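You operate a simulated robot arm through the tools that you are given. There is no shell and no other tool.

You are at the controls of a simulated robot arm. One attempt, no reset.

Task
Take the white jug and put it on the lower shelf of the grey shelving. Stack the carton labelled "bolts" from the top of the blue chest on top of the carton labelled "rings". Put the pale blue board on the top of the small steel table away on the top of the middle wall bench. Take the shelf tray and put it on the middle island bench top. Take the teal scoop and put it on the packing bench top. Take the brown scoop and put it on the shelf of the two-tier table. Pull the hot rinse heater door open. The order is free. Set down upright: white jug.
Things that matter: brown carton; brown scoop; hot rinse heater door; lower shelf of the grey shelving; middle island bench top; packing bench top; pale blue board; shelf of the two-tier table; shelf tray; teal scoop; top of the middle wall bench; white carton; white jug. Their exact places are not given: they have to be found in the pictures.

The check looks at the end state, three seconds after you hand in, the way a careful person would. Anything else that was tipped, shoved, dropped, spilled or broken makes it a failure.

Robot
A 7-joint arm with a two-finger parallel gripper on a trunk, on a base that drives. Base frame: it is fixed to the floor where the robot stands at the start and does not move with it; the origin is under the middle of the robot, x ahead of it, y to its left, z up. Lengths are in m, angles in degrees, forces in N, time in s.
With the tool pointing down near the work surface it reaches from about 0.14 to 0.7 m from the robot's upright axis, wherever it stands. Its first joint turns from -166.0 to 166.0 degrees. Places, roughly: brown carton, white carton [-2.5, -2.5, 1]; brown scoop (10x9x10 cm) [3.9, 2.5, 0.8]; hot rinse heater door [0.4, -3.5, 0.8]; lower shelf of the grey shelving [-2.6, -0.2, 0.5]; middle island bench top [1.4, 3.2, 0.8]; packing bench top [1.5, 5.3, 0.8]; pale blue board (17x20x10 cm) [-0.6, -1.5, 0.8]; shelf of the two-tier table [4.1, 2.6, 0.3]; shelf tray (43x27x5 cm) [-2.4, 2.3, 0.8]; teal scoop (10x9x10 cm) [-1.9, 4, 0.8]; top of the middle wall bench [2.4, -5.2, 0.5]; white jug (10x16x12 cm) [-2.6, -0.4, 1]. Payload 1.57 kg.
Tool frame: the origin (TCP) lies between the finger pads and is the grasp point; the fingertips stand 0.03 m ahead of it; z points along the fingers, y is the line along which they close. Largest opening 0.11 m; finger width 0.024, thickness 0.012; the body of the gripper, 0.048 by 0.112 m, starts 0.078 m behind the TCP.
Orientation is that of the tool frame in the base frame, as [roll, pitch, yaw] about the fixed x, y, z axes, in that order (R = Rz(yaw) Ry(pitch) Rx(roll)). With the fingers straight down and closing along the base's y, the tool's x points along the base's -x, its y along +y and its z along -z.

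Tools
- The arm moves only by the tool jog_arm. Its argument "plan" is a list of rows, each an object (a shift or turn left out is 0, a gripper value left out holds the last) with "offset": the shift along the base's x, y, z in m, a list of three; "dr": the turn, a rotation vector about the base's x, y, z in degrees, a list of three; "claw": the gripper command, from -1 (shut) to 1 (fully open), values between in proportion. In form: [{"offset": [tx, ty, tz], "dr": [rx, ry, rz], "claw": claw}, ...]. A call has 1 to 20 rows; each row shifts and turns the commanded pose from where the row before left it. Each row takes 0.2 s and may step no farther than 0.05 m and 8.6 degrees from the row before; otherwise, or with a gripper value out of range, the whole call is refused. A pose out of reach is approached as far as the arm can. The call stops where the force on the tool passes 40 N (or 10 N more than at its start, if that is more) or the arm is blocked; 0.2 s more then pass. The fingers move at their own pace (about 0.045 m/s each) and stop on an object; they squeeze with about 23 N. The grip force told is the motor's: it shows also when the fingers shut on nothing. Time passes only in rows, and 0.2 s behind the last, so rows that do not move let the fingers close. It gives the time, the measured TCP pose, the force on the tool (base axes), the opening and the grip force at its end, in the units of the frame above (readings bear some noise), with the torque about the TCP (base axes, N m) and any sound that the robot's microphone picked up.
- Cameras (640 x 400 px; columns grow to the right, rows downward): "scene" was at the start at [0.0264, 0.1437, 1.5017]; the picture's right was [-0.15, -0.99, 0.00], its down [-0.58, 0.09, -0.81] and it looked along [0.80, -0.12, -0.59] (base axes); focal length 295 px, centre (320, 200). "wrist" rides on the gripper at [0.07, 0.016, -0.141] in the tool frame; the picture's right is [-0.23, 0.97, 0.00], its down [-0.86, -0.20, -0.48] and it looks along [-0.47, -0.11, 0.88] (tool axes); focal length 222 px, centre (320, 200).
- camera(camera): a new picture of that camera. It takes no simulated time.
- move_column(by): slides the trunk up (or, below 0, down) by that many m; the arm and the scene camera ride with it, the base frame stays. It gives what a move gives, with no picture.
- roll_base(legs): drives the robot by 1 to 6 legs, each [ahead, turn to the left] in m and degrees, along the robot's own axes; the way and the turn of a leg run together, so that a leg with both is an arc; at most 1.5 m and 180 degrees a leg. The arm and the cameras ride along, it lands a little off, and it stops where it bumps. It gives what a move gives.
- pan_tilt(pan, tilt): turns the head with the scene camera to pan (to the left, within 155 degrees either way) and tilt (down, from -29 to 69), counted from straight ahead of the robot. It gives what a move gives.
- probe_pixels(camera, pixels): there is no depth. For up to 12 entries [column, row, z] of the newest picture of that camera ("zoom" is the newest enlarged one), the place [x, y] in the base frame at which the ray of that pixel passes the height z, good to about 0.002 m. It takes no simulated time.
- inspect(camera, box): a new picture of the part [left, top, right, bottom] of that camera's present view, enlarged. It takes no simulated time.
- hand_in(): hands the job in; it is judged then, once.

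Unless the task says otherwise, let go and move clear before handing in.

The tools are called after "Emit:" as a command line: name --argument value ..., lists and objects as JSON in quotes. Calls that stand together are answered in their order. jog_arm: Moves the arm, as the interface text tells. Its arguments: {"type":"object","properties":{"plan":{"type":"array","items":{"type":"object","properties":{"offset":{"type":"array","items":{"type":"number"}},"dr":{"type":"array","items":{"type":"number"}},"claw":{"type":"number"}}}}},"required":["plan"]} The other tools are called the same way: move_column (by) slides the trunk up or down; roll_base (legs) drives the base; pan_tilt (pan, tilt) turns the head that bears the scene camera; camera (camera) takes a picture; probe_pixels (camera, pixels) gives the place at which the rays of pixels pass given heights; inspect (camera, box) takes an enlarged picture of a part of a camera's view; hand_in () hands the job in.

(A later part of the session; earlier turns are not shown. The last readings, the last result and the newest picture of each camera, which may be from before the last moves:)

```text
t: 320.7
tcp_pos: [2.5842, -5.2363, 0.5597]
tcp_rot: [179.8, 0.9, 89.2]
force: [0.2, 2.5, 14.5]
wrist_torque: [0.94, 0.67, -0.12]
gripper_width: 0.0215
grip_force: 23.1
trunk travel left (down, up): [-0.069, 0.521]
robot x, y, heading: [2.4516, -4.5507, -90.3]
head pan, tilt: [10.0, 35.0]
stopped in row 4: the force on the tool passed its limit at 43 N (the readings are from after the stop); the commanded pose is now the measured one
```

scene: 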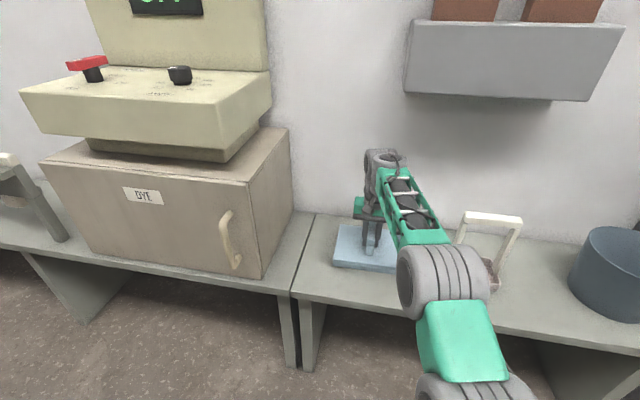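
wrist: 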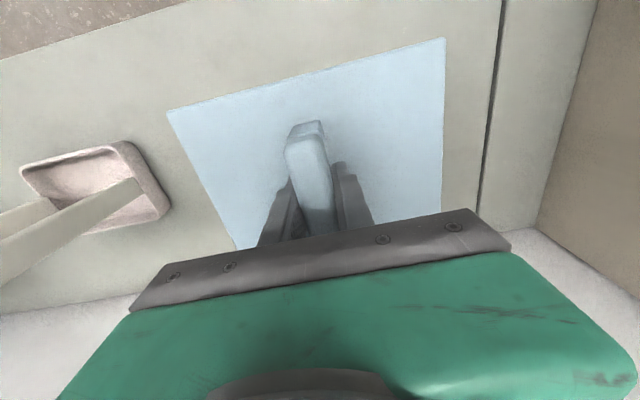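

The board is down on the bench (TCP z≈0.56). I relieve slightly and open the fingers.

Emit:
jog_arm --plan '[{"offset": [0, 0, 0.002]}, {}, {"claw": -0.6}, {}, {"claw": -0.3}, {}, {"claw": 0}, {}, {}]'

Emit:
camera --camera "wrist"

Emit:
camera --camera "scene"

```text
t: 322.7
tcp_pos: [2.5849, -5.2349, 0.559]
tcp_rot: [179.8, 0.7, 89.1]
force: [5.9, -0.2, 14.3]
wrist_torque: [0.16, 0.28, -0.05]
gripper_width: 0.0502
grip_force: 0.0
trunk travel left (down, up): [-0.069, 0.521]
robot x, y, heading: [2.4514, -4.5513, -90.0]
head pan, tilt: [10.0, 35.0]
```

```text
taken
```

wrist: 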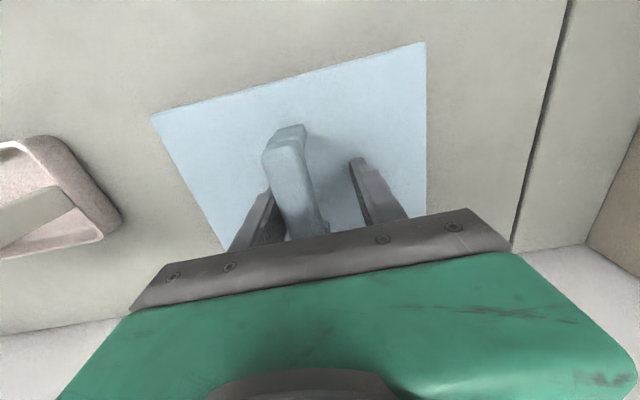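

```text
taken
```

scene: 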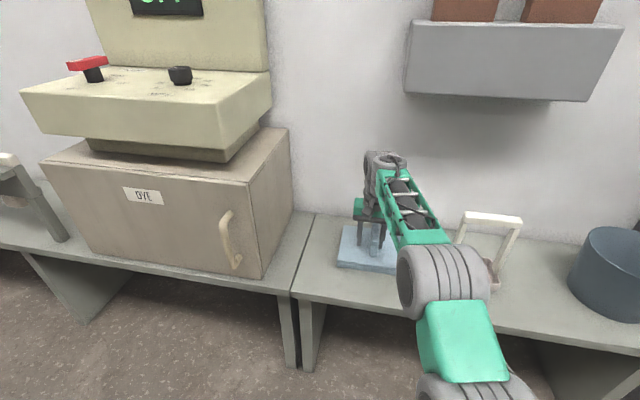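

The fingertips still press on the board's top face; I raise 1 cm, open wider, and then go straight up.

Emit:
jog_arm --plan '[{"offset": [0, 0, 0.004]}, {"offset": [0, 0, 0.006]}, {"claw": 0.6}, {}, {}]'

Emit:
camera --camera "wrist"

```text
t: 323.9
tcp_pos: [2.5845, -5.2346, 0.5699]
tcp_rot: [179.8, 0.6, 89.1]
force: [-0.1, -0.3, -0.2]
wrist_torque: [0.0, -0.01, 0.01]
gripper_width: 0.088
grip_force: 0.0
trunk travel left (down, up): [-0.069, 0.521]
robot x, y, heading: [2.4517, -4.5497, -90.4]
head pan, tilt: [10.0, 35.0]
```

```text
taken
```

wrist: 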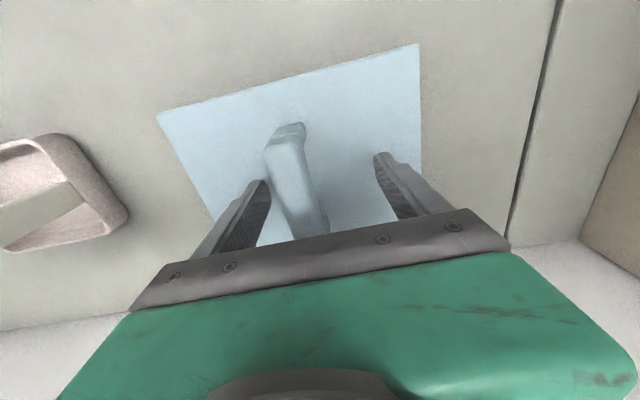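

Free of contact and the board lies flat. I raise 7 cm, then retract back over the aisle before going higher.

Emit:
jog_arm --plan '[{"offset": [0, 0, 0.02]}, {"offset": [0, 0, 0.025]}, {"offset": [0, 0, 0.025]}, {"offset": [0, 0.03, 0]}, {"offset": [0, 0.04, 0]}, {"offset": [0, 0.04, 0]}, {"offset": [0, 0.04, 0]}, {"offset": [0, 0.04, 0]}, {"offset": [0, 0.04, 0]}, {}]'

Emit:
camera --camera "scene"

```text
t: 326.1
tcp_pos: [2.5874, -5.0045, 0.6379]
tcp_rot: [179.9, 0.5, 89.0]
force: [0.0, 1.4, -0.4]
wrist_torque: [-0.06, 0.02, -0.02]
gripper_width: 0.0883
grip_force: 0.1
trunk travel left (down, up): [-0.069, 0.521]
robot x, y, heading: [2.4419, -4.5493, -89.9]
head pan, tilt: [10.0, 35.0]
```

```text
taken
```

scene: 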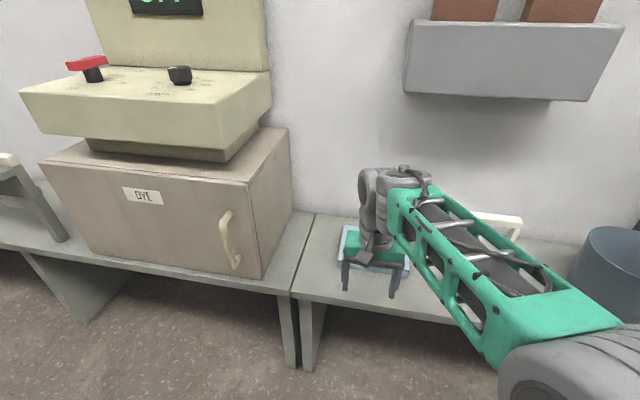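

The board is placed (visible around (350,250) behind the hand). I back off, raise the trunk and drive west to the hot-rinse tank's back side.

Emit:
roll_base --legs '[[-0.2, 0]]'

Emit:
move_column --by 0.3

Emit:
camera --camera "scene"

Emit:
roll_base --legs '[[0, -90], [1.4, 0], [0.2, 0]]'

Emit:
pan_tilt --pan -60 --tilt 25

Emit:
camera --camera "scene"

```text
t: 327.7
tcp_pos: [2.5855, -4.8041, 0.6385]
tcp_rot: [179.8, 0.5, 88.8]
force: [0.0, 0.3, 0.0]
wrist_torque: [0.03, -0.02, 0.01]
gripper_width: 0.0882
grip_force: 0.1
trunk travel left (down, up): [-0.069, 0.521]
robot x, y, heading: [2.4466, -4.3471, -90.5]
head pan, tilt: [10.0, 35.0]
```

```text
t: 330.7
tcp_pos: [2.5866, -4.8052, 0.9382]
tcp_rot: [179.8, 0.6, 88.9]
force: [1.0, -0.1, -0.4]
wrist_torque: [-0.01, 0.0, 0.01]
gripper_width: 0.088
grip_force: 0.1
trunk travel left (down, up): [-0.369, 0.221]
robot x, y, heading: [2.4465, -4.3507, -89.9]
head pan, tilt: [10.0, 35.0]
```

```text
taken
```

scene: 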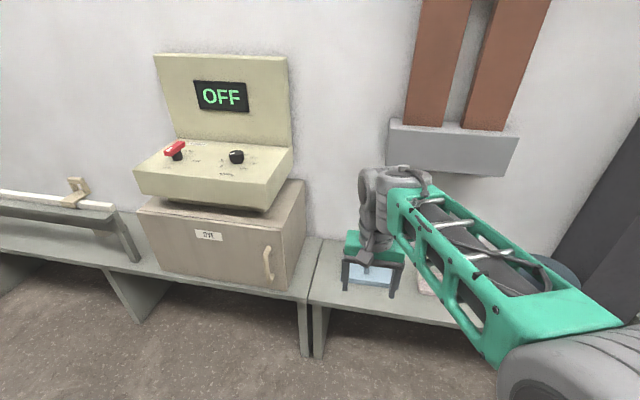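

```text
t: 342.7
tcp_pos: [0.3908, -4.5262, 0.9388]
tcp_rot: [179.8, 0.6, 0.2]
force: [-0.7, -0.2, 0.0]
wrist_torque: [0.02, -0.01, 0.02]
gripper_width: 0.088
grip_force: 0.1
trunk travel left (down, up): [-0.369, 0.221]
robot x, y, heading: [0.8427, -4.3809, -178.9]
head pan, tilt: [10.0, 35.0]
```

```text
t: 344.1
tcp_pos: [0.3891, -4.5254, 0.9391]
tcp_rot: [179.8, 0.6, 0.2]
force: [-0.1, 1.2, 0.6]
wrist_torque: [0.02, 0.0, -0.02]
gripper_width: 0.0881
grip_force: 0.1
trunk travel left (down, up): [-0.369, 0.221]
robot x, y, heading: [0.8411, -4.3803, -179.0]
head pan, tilt: [-60.0, 25.0]
```

```text
taken
```

scene: 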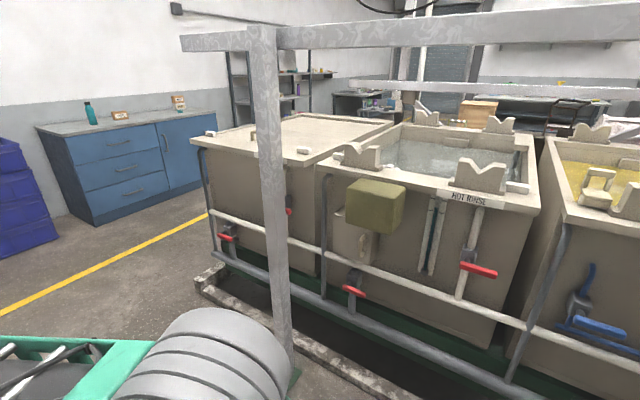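

The HOT RINSE tank's back shows the olive box (375,205) and below it a beige cabinet with a handle (365,243). I zoom in.

Emit:
inspect --camera "scene" --box '[300, 150, 460, 300]'

Emit:
probe_pixels --camera "scene" --pixels '[[284, 372, 0], [200, 285, 0.1], [400, 395, 0.1]]'

```text
2.67 times, centred on (380, 225) of scene
```

zoom: 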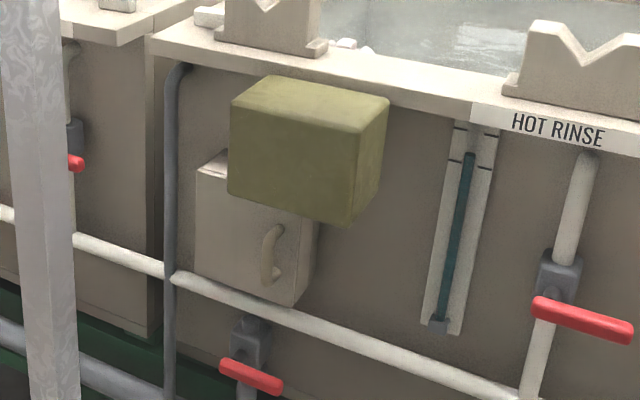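

```text
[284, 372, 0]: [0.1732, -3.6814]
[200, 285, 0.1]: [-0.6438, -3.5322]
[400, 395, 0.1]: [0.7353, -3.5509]
```

The heater is the beige cabinet under the olive box: its door faces the aisle with a vertical handle on its right (east) side. I move to face it squarely.

Emit:
roll_base --legs '[[0.3, 0], [0, -91]]'

Emit:
pan_tilt --pan 0 --tilt 35

Emit:
camera --camera "scene"

Emit:
camera --camera "wrist"

```text
t: 350.1
tcp_pos: [0.4175, -3.9259, 0.9398]
tcp_rot: [179.9, 0.6, -92.6]
force: [0.4, -0.1, 0.5]
wrist_torque: [0.03, 0.02, -0.05]
gripper_width: 0.0882
grip_force: 0.1
trunk travel left (down, up): [-0.369, 0.221]
robot x, y, heading: [0.5427, -4.384, 88.3]
head pan, tilt: [-60.0, 25.0]
```

```text
t: 351.4
tcp_pos: [0.4183, -3.9255, 0.9394]
tcp_rot: [179.8, 0.5, -92.6]
force: [0.5, 0.1, 0.0]
wrist_torque: [0.0, -0.02, -0.01]
gripper_width: 0.0878
grip_force: 0.1
trunk travel left (down, up): [-0.369, 0.221]
robot x, y, heading: [0.5428, -4.3847, 88.3]
head pan, tilt: [0.0, 35.0]
```

```text
taken
```

scene: 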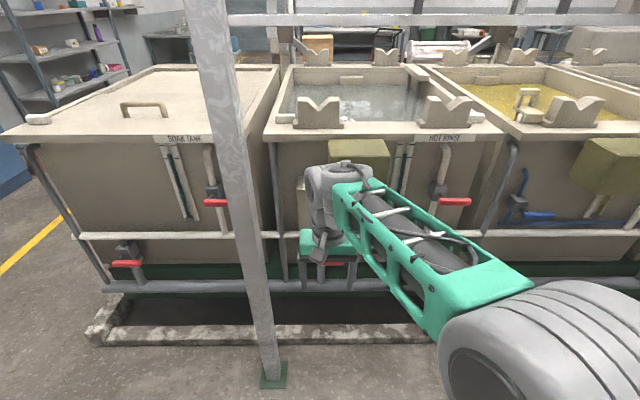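

```text
taken
```

wrist: 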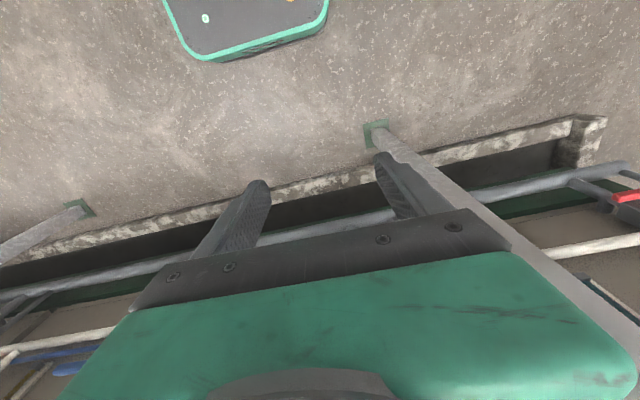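

The arm hides the cabinet; the beam is at z≈1.4, so I can work below it. I swing the hand aside to the right (+x) to see the door.

Emit:
jog_arm --plan '[{"offset": [0.045, -0.01, 0], "claw": 1}, {"offset": [0.045, -0.01, 0]}, {"offset": [0.045, -0.01, 0]}, {"offset": [0.045, -0.01, 0]}, {"offset": [0.045, -0.01, 0]}, {"offset": [0.045, -0.01, 0]}, {"offset": [0.045, -0.01, 0]}, {"offset": [0.045, -0.01, 0]}, {}]'

Emit:
camera --camera "scene"

Emit:
inspect --camera "scene" --box '[260, 110, 420, 280]'

```text
t: 353.4
tcp_pos: [0.7793, -4.0035, 0.9387]
tcp_rot: [179.9, 0.5, -92.6]
force: [0.1, -0.6, 0.3]
wrist_torque: [-0.02, 0.0, -0.02]
gripper_width: 0.1101
grip_force: 0.1
trunk travel left (down, up): [-0.369, 0.221]
robot x, y, heading: [0.541, -4.381, 88.5]
head pan, tilt: [0.0, 35.0]
```

```text
taken
```

scene: 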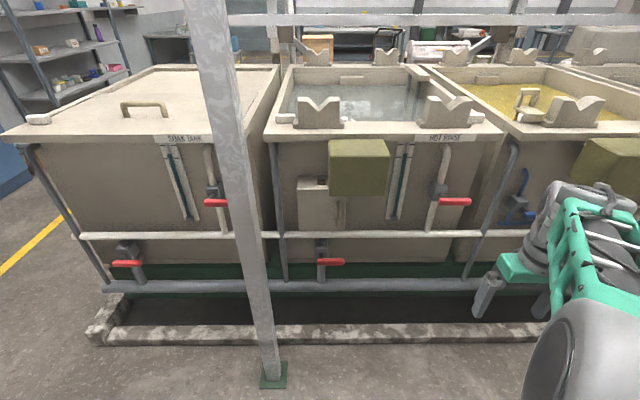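

```text
2.35 times, centred on (340, 195) of scene
```

zoom: 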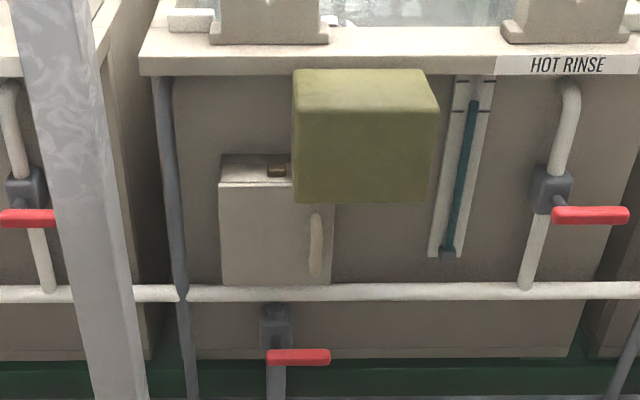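

The cabinet door (zoom 220–330,185–285) has its handle at zoom (316,240), partly below the olive box. I probe these at several heights to triangulate.

Emit:
probe_pixels --camera "scene" --pixels '[[338, 212, 0.7], [338, 212, 0.75], [338, 212, 0.8], [338, 228, 0.7], [338, 201, 0.8], [300, 189, 0.85], [300, 230, 0.65], [330, 195, 0.9], [386, 196, 0.9], [330, 150, 1.05], [388, 152, 1.05], [400, 237, 0.55]]'

Emit:
pan_tilt --pan -5 --tilt 25

Emit:
move_column --by -0.35

Emit:
camera --camera "scene"

Emit:
inspect --camera "scene" --box '[240, 80, 420, 230]'

```text
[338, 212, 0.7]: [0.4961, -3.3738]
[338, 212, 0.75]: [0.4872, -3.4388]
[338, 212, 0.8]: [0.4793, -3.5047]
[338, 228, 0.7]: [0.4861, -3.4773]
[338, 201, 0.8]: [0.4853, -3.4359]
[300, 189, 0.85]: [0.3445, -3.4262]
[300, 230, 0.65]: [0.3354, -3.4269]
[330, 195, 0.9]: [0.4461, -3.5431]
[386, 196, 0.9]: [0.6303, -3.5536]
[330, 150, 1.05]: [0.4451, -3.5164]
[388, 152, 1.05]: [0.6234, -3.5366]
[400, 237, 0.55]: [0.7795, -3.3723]
```

```text
t: 354.1
tcp_pos: [0.779, -4.005, 0.9378]
tcp_rot: [179.8, 0.6, -92.6]
force: [-0.6, 0.6, -0.2]
wrist_torque: [-0.01, -0.01, 0.0]
gripper_width: 0.1099
grip_force: 0.0
trunk travel left (down, up): [-0.369, 0.221]
robot x, y, heading: [0.543, -4.3843, 88.1]
head pan, tilt: [-5.0, 25.0]
```

```text
t: 357.5
tcp_pos: [0.7788, -4.0042, 0.5879]
tcp_rot: [179.7, 0.6, -92.6]
force: [-0.1, 0.1, -0.7]
wrist_torque: [0.0, 0.01, 0.02]
gripper_width: 0.1101
grip_force: 0.1
trunk travel left (down, up): [-0.019, 0.571]
robot x, y, heading: [0.5425, -4.3841, 88.5]
head pan, tilt: [-5.0, 25.0]
```

```text
taken
```

scene: 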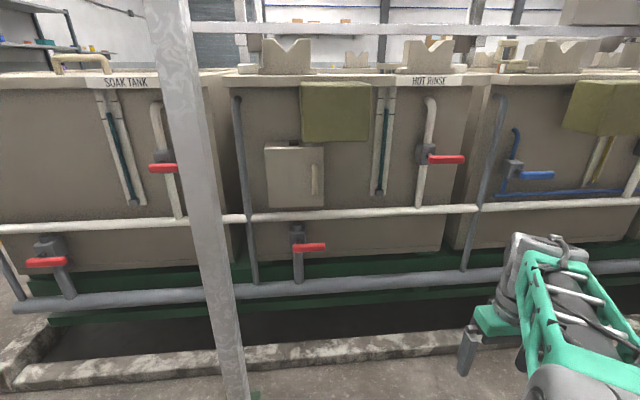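

```text
2.67 times, centred on (330, 155) of scene
```

zoom: 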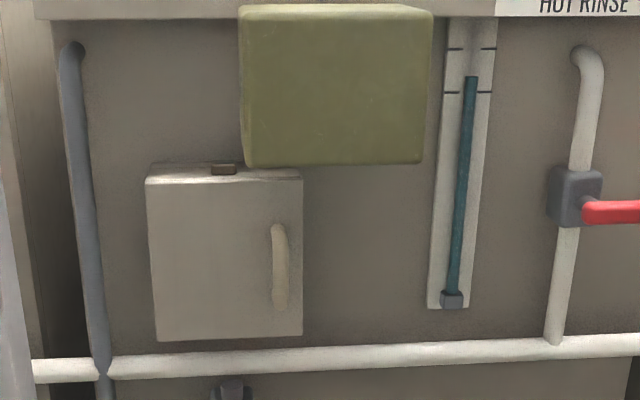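

From the lower viewpoint the whole door is visible below the olive box. I probe handle and door corners to triangulate with the earlier rays.

Emit:
probe_pixels --camera "zoom" --pixels '[[280, 267, 0.7], [280, 267, 0.75], [280, 267, 0.8], [275, 226, 0.8], [280, 311, 0.7], [150, 182, 0.85], [150, 182, 0.9], [156, 341, 0.65], [156, 341, 0.6], [245, 165, 0.9], [422, 160, 0.9], [200, 355, 0.6]]'

```text
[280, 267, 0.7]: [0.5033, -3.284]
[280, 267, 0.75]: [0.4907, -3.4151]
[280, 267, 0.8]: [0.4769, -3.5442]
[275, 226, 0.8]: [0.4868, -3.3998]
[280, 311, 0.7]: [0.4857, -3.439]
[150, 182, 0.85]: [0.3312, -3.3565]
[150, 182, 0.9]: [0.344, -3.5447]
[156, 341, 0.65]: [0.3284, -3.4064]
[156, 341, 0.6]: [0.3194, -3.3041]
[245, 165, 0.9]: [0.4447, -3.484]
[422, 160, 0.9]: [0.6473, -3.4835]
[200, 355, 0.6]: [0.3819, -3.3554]
```

Triangulated: door face y≈−3.465, z 0.67–0.88, hinge on the left (x≈0.335), handle bar at [0.486,−3.49,0.77]; the olive box is just above the door. I bring the hand in front of the handle, low, before pitching it up.

Emit:
jog_arm --plan '[{"offset": [-0.037, 0, 0.01]}, {"offset": [-0.037, 0, 0.01]}, {"offset": [-0.037, 0, 0.01]}, {"offset": [-0.037, 0, 0.01]}, {"offset": [-0.037, 0, 0.01]}, {"offset": [-0.037, 0, 0.01]}, {"offset": [-0.037, 0, 0.0]}, {"offset": [-0.034, 0, 0.0], "dr": [0, 0, 2.6]}, {}]'

Emit:
jog_arm --plan '[{"offset": [0, 0.01, 0.005], "dr": [5, 0, 0]}, {"offset": [0, 0.01, 0.005], "dr": [5, 0, 0]}, {"offset": [0, 0.01, 0.005], "dr": [5, 0, 0]}, {"offset": [0, 0.01, 0.005], "dr": [5, 0, 0]}, {"offset": [0, 0.01, 0.005], "dr": [5, 0, 0]}, {"offset": [0, 0.01, 0.005], "dr": [5, 0, 0]}, {"offset": [0, 0.01, 0.005], "dr": [5, 0, 0]}, {"offset": [0, 0.01, 0.005], "dr": [5, 0, 0]}, {"offset": [0, 0.01, 0.005], "dr": [5, 0, 0]}, {"offset": [0, 0.01, 0.005], "dr": [5, 0, 0]}, {}]'

Emit:
camera --camera "scene"

Emit:
camera --camera "wrist"

```text
t: 359.5
tcp_pos: [0.486, -4.0044, 0.6474]
tcp_rot: [179.8, 0.6, -90.0]
force: [0.2, -0.4, -0.2]
wrist_torque: [-0.01, -0.03, 0.01]
gripper_width: 0.1102
grip_force: 0.0
trunk travel left (down, up): [-0.019, 0.571]
robot x, y, heading: [0.5422, -4.3832, 88.2]
head pan, tilt: [-5.0, 25.0]
```

```text
t: 361.9
tcp_pos: [0.4838, -3.8991, 0.6787]
tcp_rot: [-179.0, 48.6, -89.3]
force: [-0.1, 0.9, -0.7]
wrist_torque: [0.03, 0.01, -0.01]
gripper_width: 0.1104
grip_force: 0.1
trunk travel left (down, up): [-0.019, 0.571]
robot x, y, heading: [0.542, -4.382, 88.2]
head pan, tilt: [-5.0, 25.0]
```

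```text
taken
```

scene: 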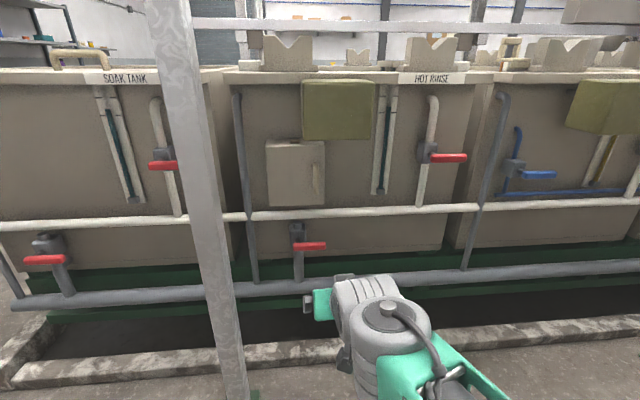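

```text
taken
```

wrist: 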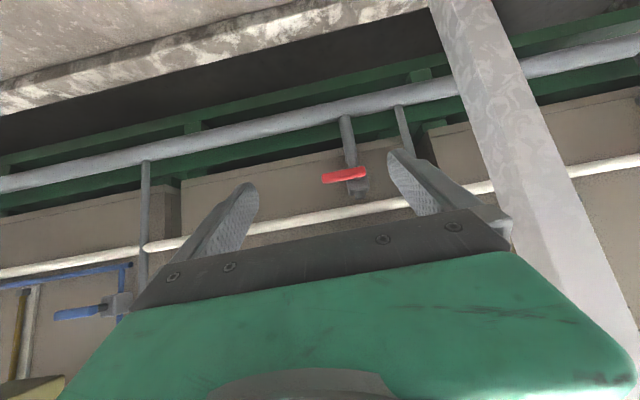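

The hand is pitched up properly. I raise it to the handle's height (z≈0.775) and check tracking.

Emit:
jog_arm --plan '[{"offset": [0, 0.01, 0.02]}, {"offset": [0, 0.01, 0.02]}, {"offset": [0, 0.01, 0.02]}, {"offset": [0, 0.01, 0.02]}, {"offset": [0, 0.01, 0.015]}, {}]'

Emit:
camera --camera "scene"

Emit:
camera --camera "wrist"

```text
t: 363.3
tcp_pos: [0.4859, -3.8542, 0.7925]
tcp_rot: [179.9, 50.6, -89.9]
force: [0.4, 0.5, 0.0]
wrist_torque: [0.01, 0.01, -0.02]
gripper_width: 0.11
grip_force: 0.1
trunk travel left (down, up): [-0.019, 0.571]
robot x, y, heading: [0.5416, -4.3809, 88.3]
head pan, tilt: [-5.0, 25.0]
```

```text
taken
```

scene: 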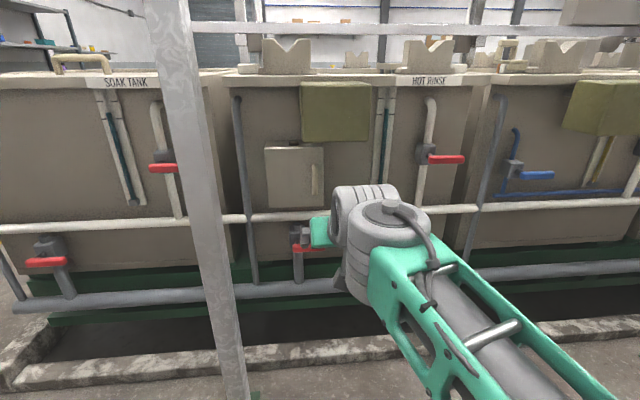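

```text
taken
```

wrist: 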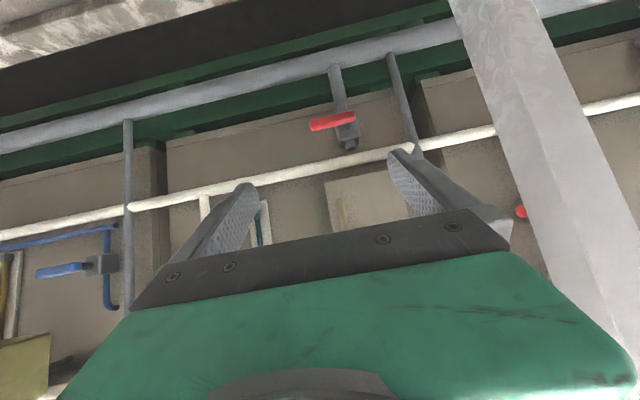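

Now the door appears in the wrist view at (365,200). I drive 0.2 m closer and look again.

Emit:
roll_base --legs '[[0.2, 0]]'

Emit:
camera --camera "wrist"

Emit:
camera --camera "scene"

Emit:
inspect --camera "wrist" --box '[240, 120, 440, 250]'

```text
t: 364.9
tcp_pos: [0.4959, -3.6571, 0.7918]
tcp_rot: [179.8, 50.6, -90.2]
force: [0.0, -0.5, 0.9]
wrist_torque: [-0.01, 0.02, -0.02]
gripper_width: 0.1101
grip_force: 0.1
trunk travel left (down, up): [-0.019, 0.571]
robot x, y, heading: [0.546, -4.185, 88.0]
head pan, tilt: [-5.0, 25.0]
```

```text
taken
```

wrist: 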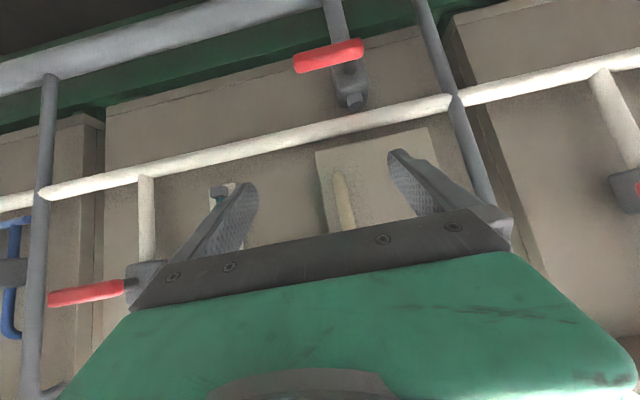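

```text
taken
```

scene: 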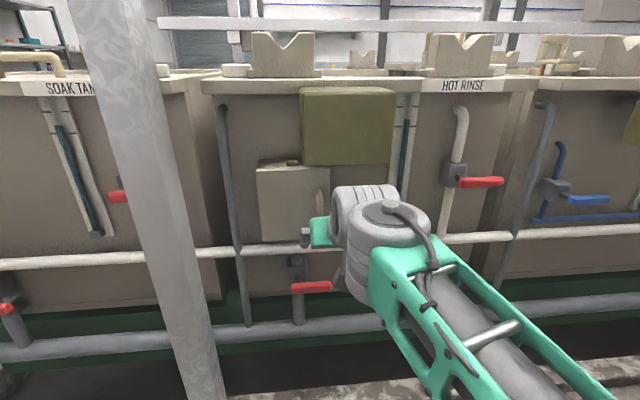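

```text
3.08 times, centred on (340, 185) of wrist
```

zoom: 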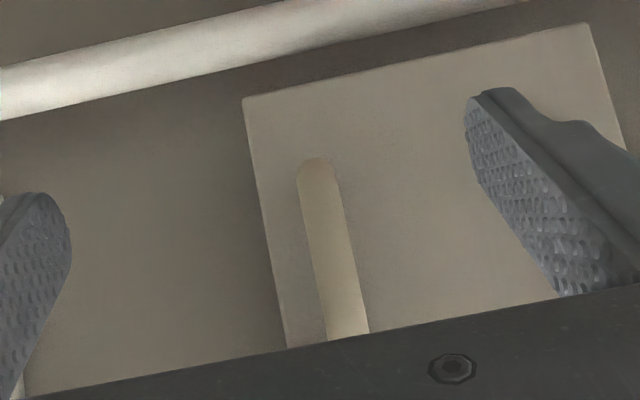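

Emit:
probe_pixels --camera "wrist" --pixels '[[338.7, 173, 0.72], [338.7, 173, 0.73], [338.7, 173, 0.74], [315, 152.5, 0.66], [315, 152.5, 0.67], [315, 152.5, 0.68], [427, 128, 0.67], [427, 128, 0.68], [344, 200, 0.76], [344, 200, 0.77]]'

Emit:
inspect --camera "scene" --box '[240, 150, 360, 260]'

```text
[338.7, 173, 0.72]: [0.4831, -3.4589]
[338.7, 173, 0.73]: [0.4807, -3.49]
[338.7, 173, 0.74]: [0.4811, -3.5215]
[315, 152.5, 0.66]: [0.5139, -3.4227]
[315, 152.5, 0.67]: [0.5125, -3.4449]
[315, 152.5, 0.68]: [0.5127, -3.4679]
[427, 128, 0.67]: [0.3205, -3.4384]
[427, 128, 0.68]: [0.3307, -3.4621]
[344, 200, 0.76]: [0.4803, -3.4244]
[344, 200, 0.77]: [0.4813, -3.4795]
```

```text
3.64 times, centred on (300, 205) of scene
```

zoom: 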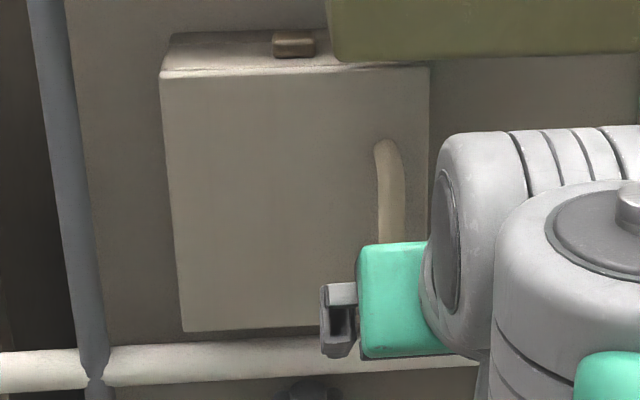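

Handle bar: x≈0.481, z 0.73–0.83, y≈−3.495; door face y≈−3.467. I move in to straddle it.

Emit:
jog_arm --plan '[{"offset": [-0.005, 0.03, -0.002]}, {"offset": [-0.005, 0.03, -0.002]}, {"offset": [-0.005, 0.03, -0.002]}, {"offset": [0, 0.025, 0]}, {"offset": [0, 0.015, 0]}, {}]'

Emit:
camera --camera "wrist"

Emit:
inspect --camera "scene" --box '[240, 130, 360, 260]'

```text
t: 366.3
tcp_pos: [0.4794, -3.5259, 0.7865]
tcp_rot: [179.7, 50.6, -90.3]
force: [-0.1, 0.5, -0.5]
wrist_torque: [0.02, -0.01, 0.01]
gripper_width: 0.11
grip_force: 0.1
trunk travel left (down, up): [-0.019, 0.571]
robot x, y, heading: [0.5499, -4.1859, 88.0]
head pan, tilt: [-5.0, 25.0]
```

```text
taken
```

wrist: 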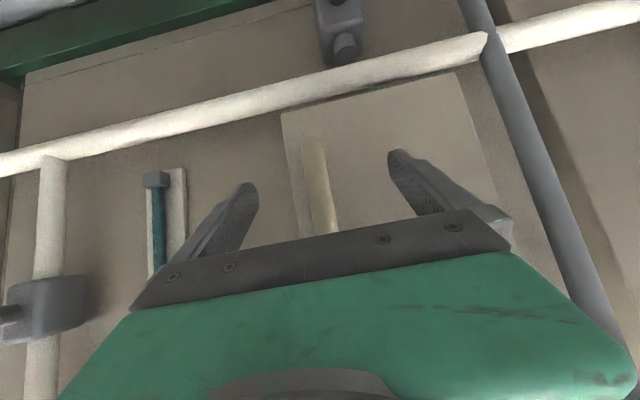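

```text
3.08 times, centred on (300, 195) of scene
```

zoom: 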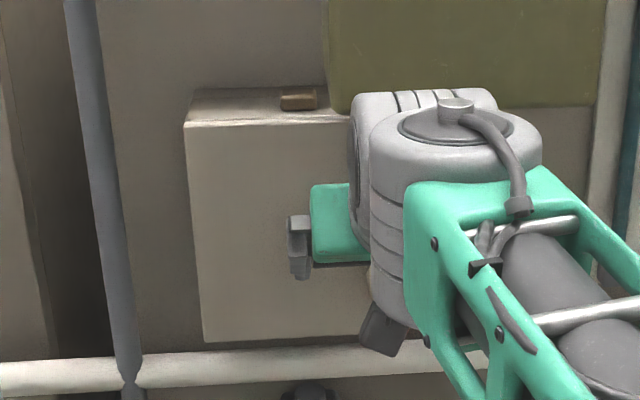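

The handle is centred between the fingers (318,185). I advance 2 cm more and close.

Emit:
jog_arm --plan '[{"offset": [0, 0.012, 0]}, {"offset": [0, 0.01, 0]}, {}, {"claw": 0}, {}, {"claw": -1}, {}, {}, {}, {}]'

Emit:
camera --camera "wrist"

```text
t: 368.4
tcp_pos: [0.4822, -3.5059, 0.7854]
tcp_rot: [179.8, 50.6, -90.7]
force: [-6.4, 0.7, 0.9]
wrist_torque: [0.06, -0.05, 0.08]
gripper_width: 0.0174
grip_force: 22.8
trunk travel left (down, up): [-0.019, 0.571]
robot x, y, heading: [0.5503, -4.1857, 87.5]
head pan, tilt: [-5.0, 25.0]
stopped in row 10: the force on the tool passed its limit at 40 N (the readings are from after the stop); the commanded pose is now the measured one
```

```text
taken
```

wrist: 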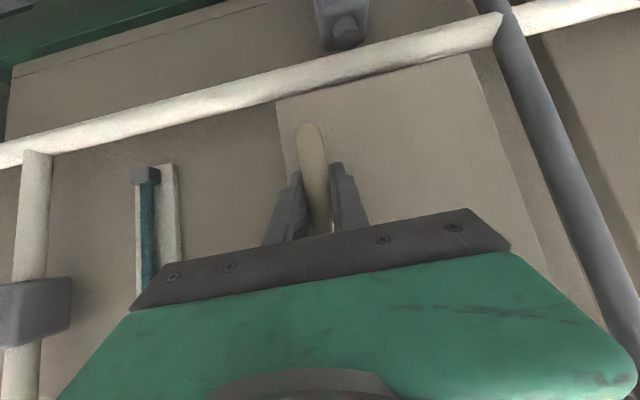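

Gripped on the bar (17 mm). I pull along the hinge arc (hinge at x≈0.33), 5° per step, turning the tool with the door, for the first 20°.

Emit:
jog_arm --plan '[{"offset": [-0.003, -0.0132, 0], "dr": [0, 0, -4]}, {"offset": [-0.0042, -0.0128, 0], "dr": [0, 0, -4]}, {"offset": [-0.0052, -0.0124, 0], "dr": [0, 0, -4]}, {"offset": [-0.0064, -0.0119, 0], "dr": [0, 0, -4]}, {}]'

Emit:
camera --camera "scene"

Emit:
camera --camera "wrist"

```text
t: 369.3
tcp_pos: [0.4655, -3.5431, 0.7867]
tcp_rot: [179.9, 50.7, -102.2]
force: [-11.6, 7.0, -2.9]
wrist_torque: [0.49, -0.11, -0.06]
gripper_width: 0.0178
grip_force: 32.7
trunk travel left (down, up): [-0.019, 0.571]
robot x, y, heading: [0.5506, -4.1911, 88.2]
head pan, tilt: [-5.0, 25.0]
stopped in row 4: the force on the tool passed its limit at 41 N (the readings are from after the stop); the commanded pose is now the measured one
```

```text
taken
```

scene: 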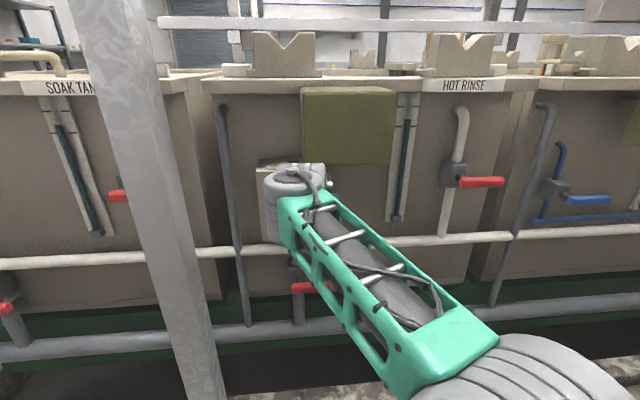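

```text
taken
```

wrist: 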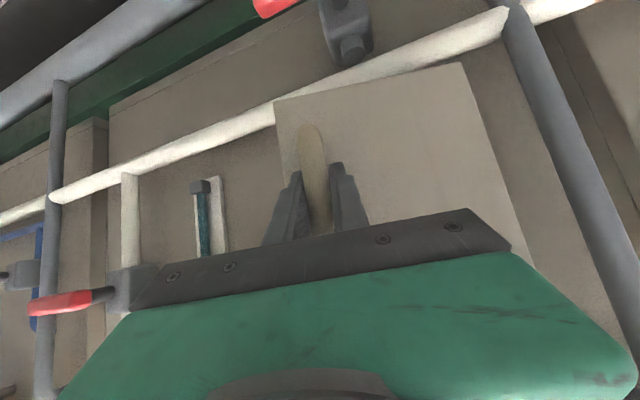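

The door is opening (about 15° so far); the side force shows my arc is slightly too wide. I continue with a small inward correction.

Emit:
jog_arm --plan '[{"offset": [-0.0095, -0.009, 0], "dr": [0, 0, -5]}, {"offset": [-0.0085, -0.0105, 0], "dr": [0, 0, -5]}, {"offset": [-0.0095, -0.0097, 0], "dr": [0, 0, -5]}, {}]'

```text
t: 370.3
tcp_pos: [0.4419, -3.5733, 0.786]
tcp_rot: [179.8, 50.6, -117.7]
force: [16.2, -15.8, -10.7]
wrist_torque: [0.5, -0.36, -0.05]
gripper_width: 0.018
grip_force: 32.4
trunk travel left (down, up): [-0.019, 0.571]
robot x, y, heading: [0.5474, -4.1873, 87.4]
head pan, tilt: [-5.0, 25.0]
```

About 29° open; now slightly too far inward. I continue three more 5° steps with a small outward correction.

Emit:
jog_arm --plan '[{"offset": [-0.0082, -0.0108, 0], "dr": [0, 0, -4]}, {"offset": [-0.0103, -0.0088, 0], "dr": [0, 0, -4]}, {"offset": [-0.011, -0.0079, 0], "dr": [0, 0, -4]}, {}]'

Emit:
camera --camera "scene"

Emit:
camera --camera "wrist"

```text
t: 371.2
tcp_pos: [0.4109, -3.5998, 0.7845]
tcp_rot: [178.7, 51.3, -129.3]
force: [-1.8, 7.5, 5.3]
wrist_torque: [-1.02, -0.18, -0.23]
gripper_width: 0.018
grip_force: 32.7
out of reach, approached as far as the arm can: row 3
trunk travel left (down, up): [-0.019, 0.571]
robot x, y, heading: [0.5469, -4.1871, 87.8]
head pan, tilt: [-5.0, 25.0]
stopped in row 4: the force on the tool passed its limit at 42 N (the readings are from after the stop); the commanded pose is now the measured one
```

```text
taken
```

scene: 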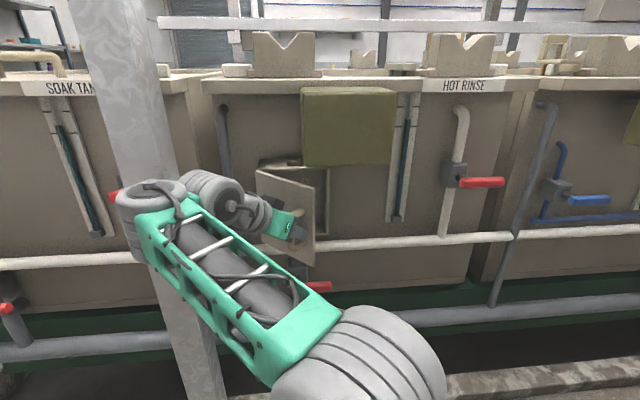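

```text
taken
```

wrist: 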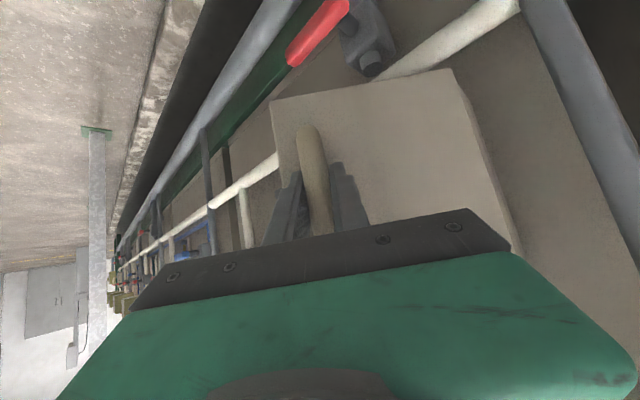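

The door stands about 44° open, but my wrist has come close to the post on the left. I release the handle and look before backing out.

Emit:
jog_arm --plan '[{"claw": -0.3}, {}, {"claw": 0.3}, {}, {}]'

Emit:
camera --camera "wrist"

Emit:
pan_tilt --pan 15 --tilt 35

Emit:
camera --camera "scene"

```text
t: 372.4
tcp_pos: [0.41, -3.6, 0.7848]
tcp_rot: [178.8, 51.3, -129.5]
force: [0.4, -0.2, -0.4]
wrist_torque: [-0.01, -0.03, -0.01]
gripper_width: 0.0717
grip_force: 0.0
trunk travel left (down, up): [-0.019, 0.571]
robot x, y, heading: [0.5497, -4.1844, 87.9]
head pan, tilt: [-5.0, 25.0]
```

```text
taken
```

wrist: 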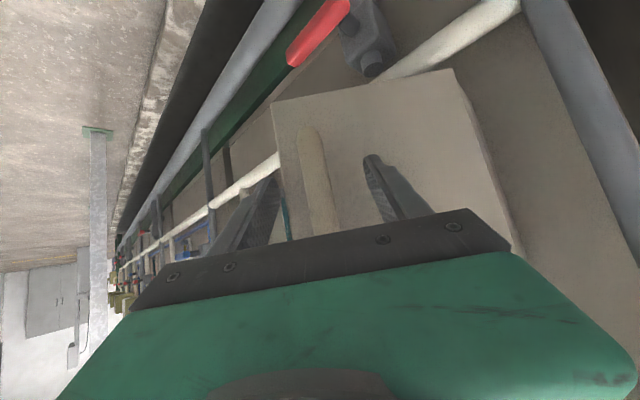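

```text
t: 373.2
tcp_pos: [0.4098, -3.5998, 0.7851]
tcp_rot: [178.7, 51.2, -129.4]
force: [0.1, 0.3, -0.3]
wrist_torque: [0.03, 0.03, -0.02]
gripper_width: 0.0714
grip_force: 0.1
trunk travel left (down, up): [-0.019, 0.571]
robot x, y, heading: [0.5478, -4.1891, 88.1]
head pan, tilt: [15.0, 35.0]
```

```text
taken
```

scene: 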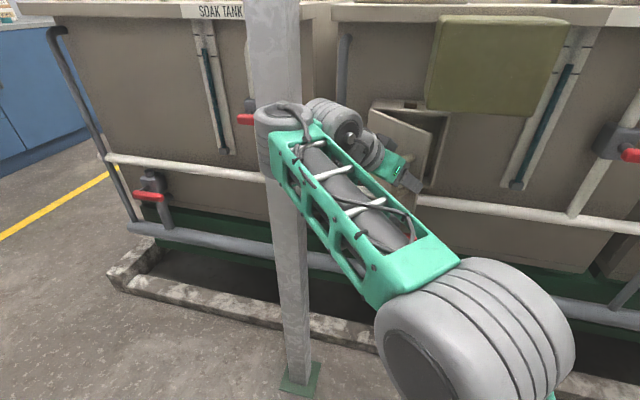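

No residual force, so nothing is pressing. I open fully and back the base 7 cm straight south so the fingers slide off the handle away from the post.

Emit:
jog_arm --plan '[{"claw": 1}, {}, {}]'

Emit:
roll_base --legs '[[-0.08, 0]]'

Emit:
camera --camera "wrist"

Emit:
camera --camera "scene"

```text
t: 374.0
tcp_pos: [0.4101, -3.6003, 0.7853]
tcp_rot: [178.7, 51.2, -129.5]
force: [0.2, 0.7, 0.2]
wrist_torque: [0.04, -0.03, 0.03]
gripper_width: 0.1101
grip_force: 0.2
trunk travel left (down, up): [-0.019, 0.571]
robot x, y, heading: [0.5508, -4.1848, 88.2]
head pan, tilt: [15.0, 35.0]
```

```text
t: 375.1
tcp_pos: [0.408, -3.6803, 0.7845]
tcp_rot: [178.7, 51.3, -129.6]
force: [-0.6, -0.4, 0.3]
wrist_torque: [0.02, -0.04, 0.02]
gripper_width: 0.1101
grip_force: 0.0
trunk travel left (down, up): [-0.019, 0.571]
robot x, y, heading: [0.546, -4.2697, 88.2]
head pan, tilt: [15.0, 35.0]
```

```text
taken
```

wrist: 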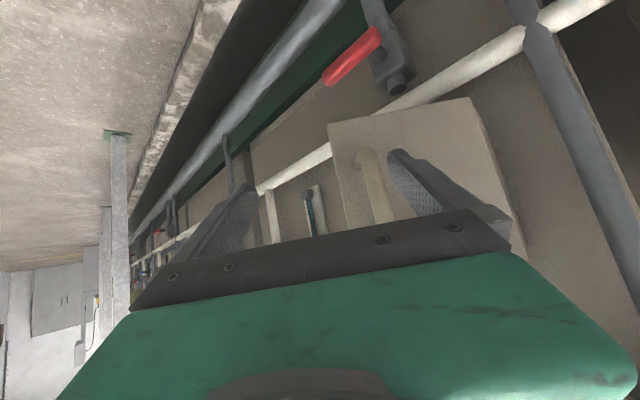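

```text
taken
```

scene: 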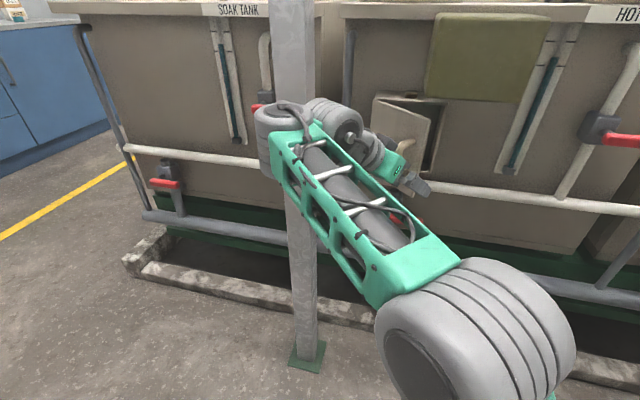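

The fingers are nearly off the handle. I back another 8 cm, turn the tool straight again and close the fingers to use them as a pusher on the door's inner side.

Emit:
roll_base --legs '[[-0.08, 0]]'

Emit:
jog_arm --plan '[{"offset": [0.02, 0, 0], "dr": [0, 0, 6.5], "claw": -1}, {"offset": [0.02, 0, 0], "dr": [0, 0, 6.5]}, {"offset": [0.02, 0, 0], "dr": [0, 0, 6.5]}, {"offset": [0.02, 0, 0], "dr": [0, 0, 6.5]}, {"offset": [0.02, 0, 0], "dr": [0, 0, 6.5]}, {"offset": [0.02, 0, 0], "dr": [0, 0, 6.5]}, {}]'

Emit:
pan_tilt --pan 0 --tilt 25

Emit:
camera --camera "scene"

Emit:
camera --camera "wrist"

```text
t: 376.2
tcp_pos: [0.4055, -3.7613, 0.7857]
tcp_rot: [178.7, 51.3, -129.5]
force: [0.0, 0.1, -0.5]
wrist_torque: [0.0, 0.0, 0.0]
gripper_width: 0.1098
grip_force: 0.2
trunk travel left (down, up): [-0.019, 0.571]
robot x, y, heading: [0.5443, -4.3492, 87.9]
head pan, tilt: [15.0, 35.0]
```

```text
t: 377.8
tcp_pos: [0.5268, -3.7608, 0.7854]
tcp_rot: [178.8, 51.3, -90.5]
force: [0.3, 0.1, -0.6]
wrist_torque: [-0.01, 0.01, 0.01]
gripper_width: 0.0001
grip_force: 17.8
trunk travel left (down, up): [-0.019, 0.571]
robot x, y, heading: [0.5414, -4.3464, 88.0]
head pan, tilt: [15.0, 35.0]
```

```text
t: 378.5
tcp_pos: [0.5252, -3.7608, 0.7848]
tcp_rot: [178.6, 51.2, -90.5]
force: [-0.1, 1.0, -1.0]
wrist_torque: [0.0, -0.02, -0.04]
gripper_width: 0.0001
grip_force: 21.0
trunk travel left (down, up): [-0.019, 0.571]
robot x, y, heading: [0.5412, -4.3476, 87.6]
head pan, tilt: [0.0, 25.0]
```

```text
taken
```

scene: 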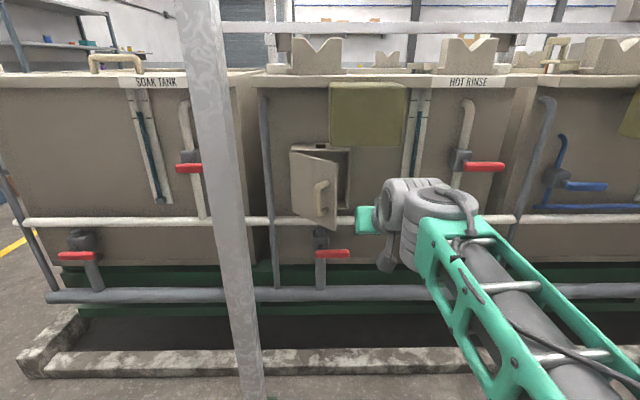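

```text
taken
```

wrist: 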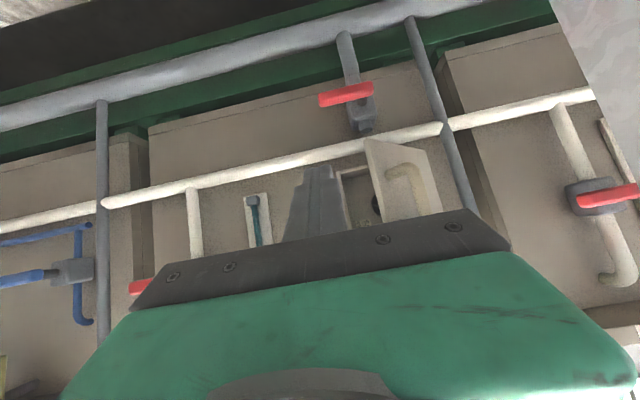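

The door stands ~45° open with its interior visible. I advance the closed fingers past its free edge on the right, then push it leftward to open wider.

Emit:
jog_arm --plan '[{"offset": [0.02, 0, 0]}, {}]'

Emit:
roll_base --legs '[[0.13, 0]]'

Emit:
jog_arm --plan '[{"offset": [0, 0.02, 0]}, {"offset": [0, 0.02, 0]}, {"offset": [0, 0.02, 0]}, {}]'

Emit:
camera --camera "scene"

Emit:
camera --camera "wrist"

```text
t: 379.1
tcp_pos: [0.5456, -3.7609, 0.7843]
tcp_rot: [178.7, 51.2, -90.6]
force: [0.1, 0.5, 0.1]
wrist_torque: [-0.01, 0.01, -0.04]
gripper_width: 0.0001
grip_force: 21.3
trunk travel left (down, up): [-0.019, 0.571]
robot x, y, heading: [0.5436, -4.3442, 87.9]
head pan, tilt: [0.0, 25.0]
```

```text
t: 380.4
tcp_pos: [0.5498, -3.6304, 0.7841]
tcp_rot: [178.7, 51.4, -90.4]
force: [0.7, 0.5, 0.1]
wrist_torque: [0.03, -0.01, 0.01]
gripper_width: 0.0002
grip_force: 21.0
trunk travel left (down, up): [-0.019, 0.571]
robot x, y, heading: [0.5481, -4.2174, 88.1]
head pan, tilt: [0.0, 25.0]
```

```text
t: 381.4
tcp_pos: [0.5504, -3.5687, 0.7849]
tcp_rot: [178.8, 51.3, -90.5]
force: [-0.4, -0.3, 0.6]
wrist_torque: [0.06, 0.0, 0.02]
gripper_width: 0.0001
grip_force: 21.5
trunk travel left (down, up): [-0.019, 0.571]
robot x, y, heading: [0.5445, -4.2162, 88.1]
head pan, tilt: [0.0, 25.0]
```

```text
taken
```

scene: 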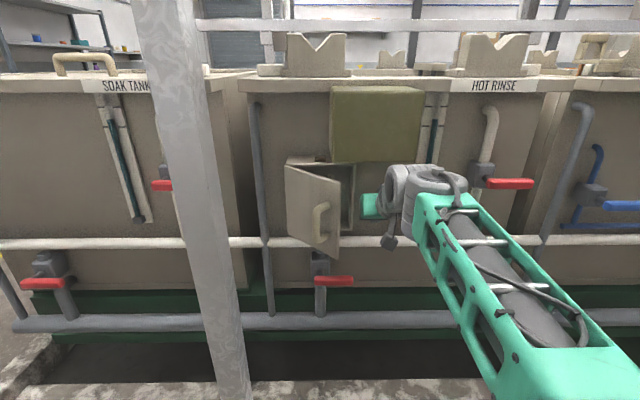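

```text
taken
```

wrist: 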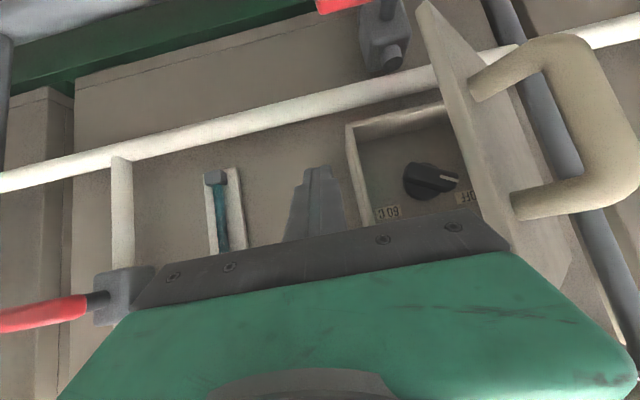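

The finger is beside the door's inner side and the interior knob is visible; there's clearance. I push left (−x) in small steps.

Emit:
jog_arm --plan '[{"offset": [-0.015, 0, 0]}, {"offset": [-0.015, 0, 0]}, {"offset": [-0.015, 0, 0]}, {"offset": [-0.015, 0, 0]}, {"offset": [-0.015, 0, 0]}, {}]'

Emit:
camera --camera "wrist"

Emit:
camera --camera "scene"

```text
t: 382.8
tcp_pos: [0.4755, -3.5689, 0.7851]
tcp_rot: [178.7, 51.3, -90.7]
force: [0.1, -0.9, 0.0]
wrist_torque: [0.0, 0.02, -0.02]
gripper_width: 0.0
grip_force: 21.1
trunk travel left (down, up): [-0.019, 0.571]
robot x, y, heading: [0.5489, -4.2184, 87.8]
head pan, tilt: [0.0, 25.0]
```

```text
taken
```

wrist: 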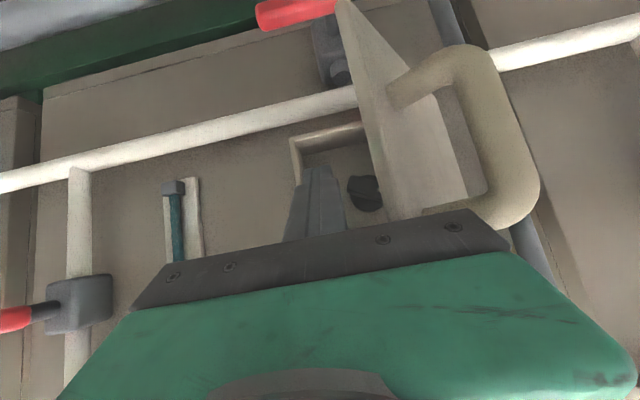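

```text
taken
```

scene: 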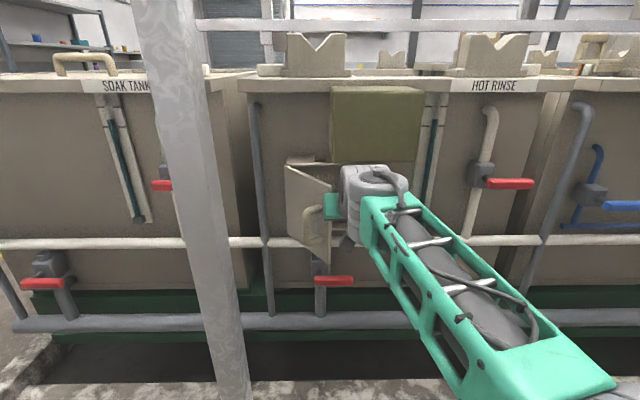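

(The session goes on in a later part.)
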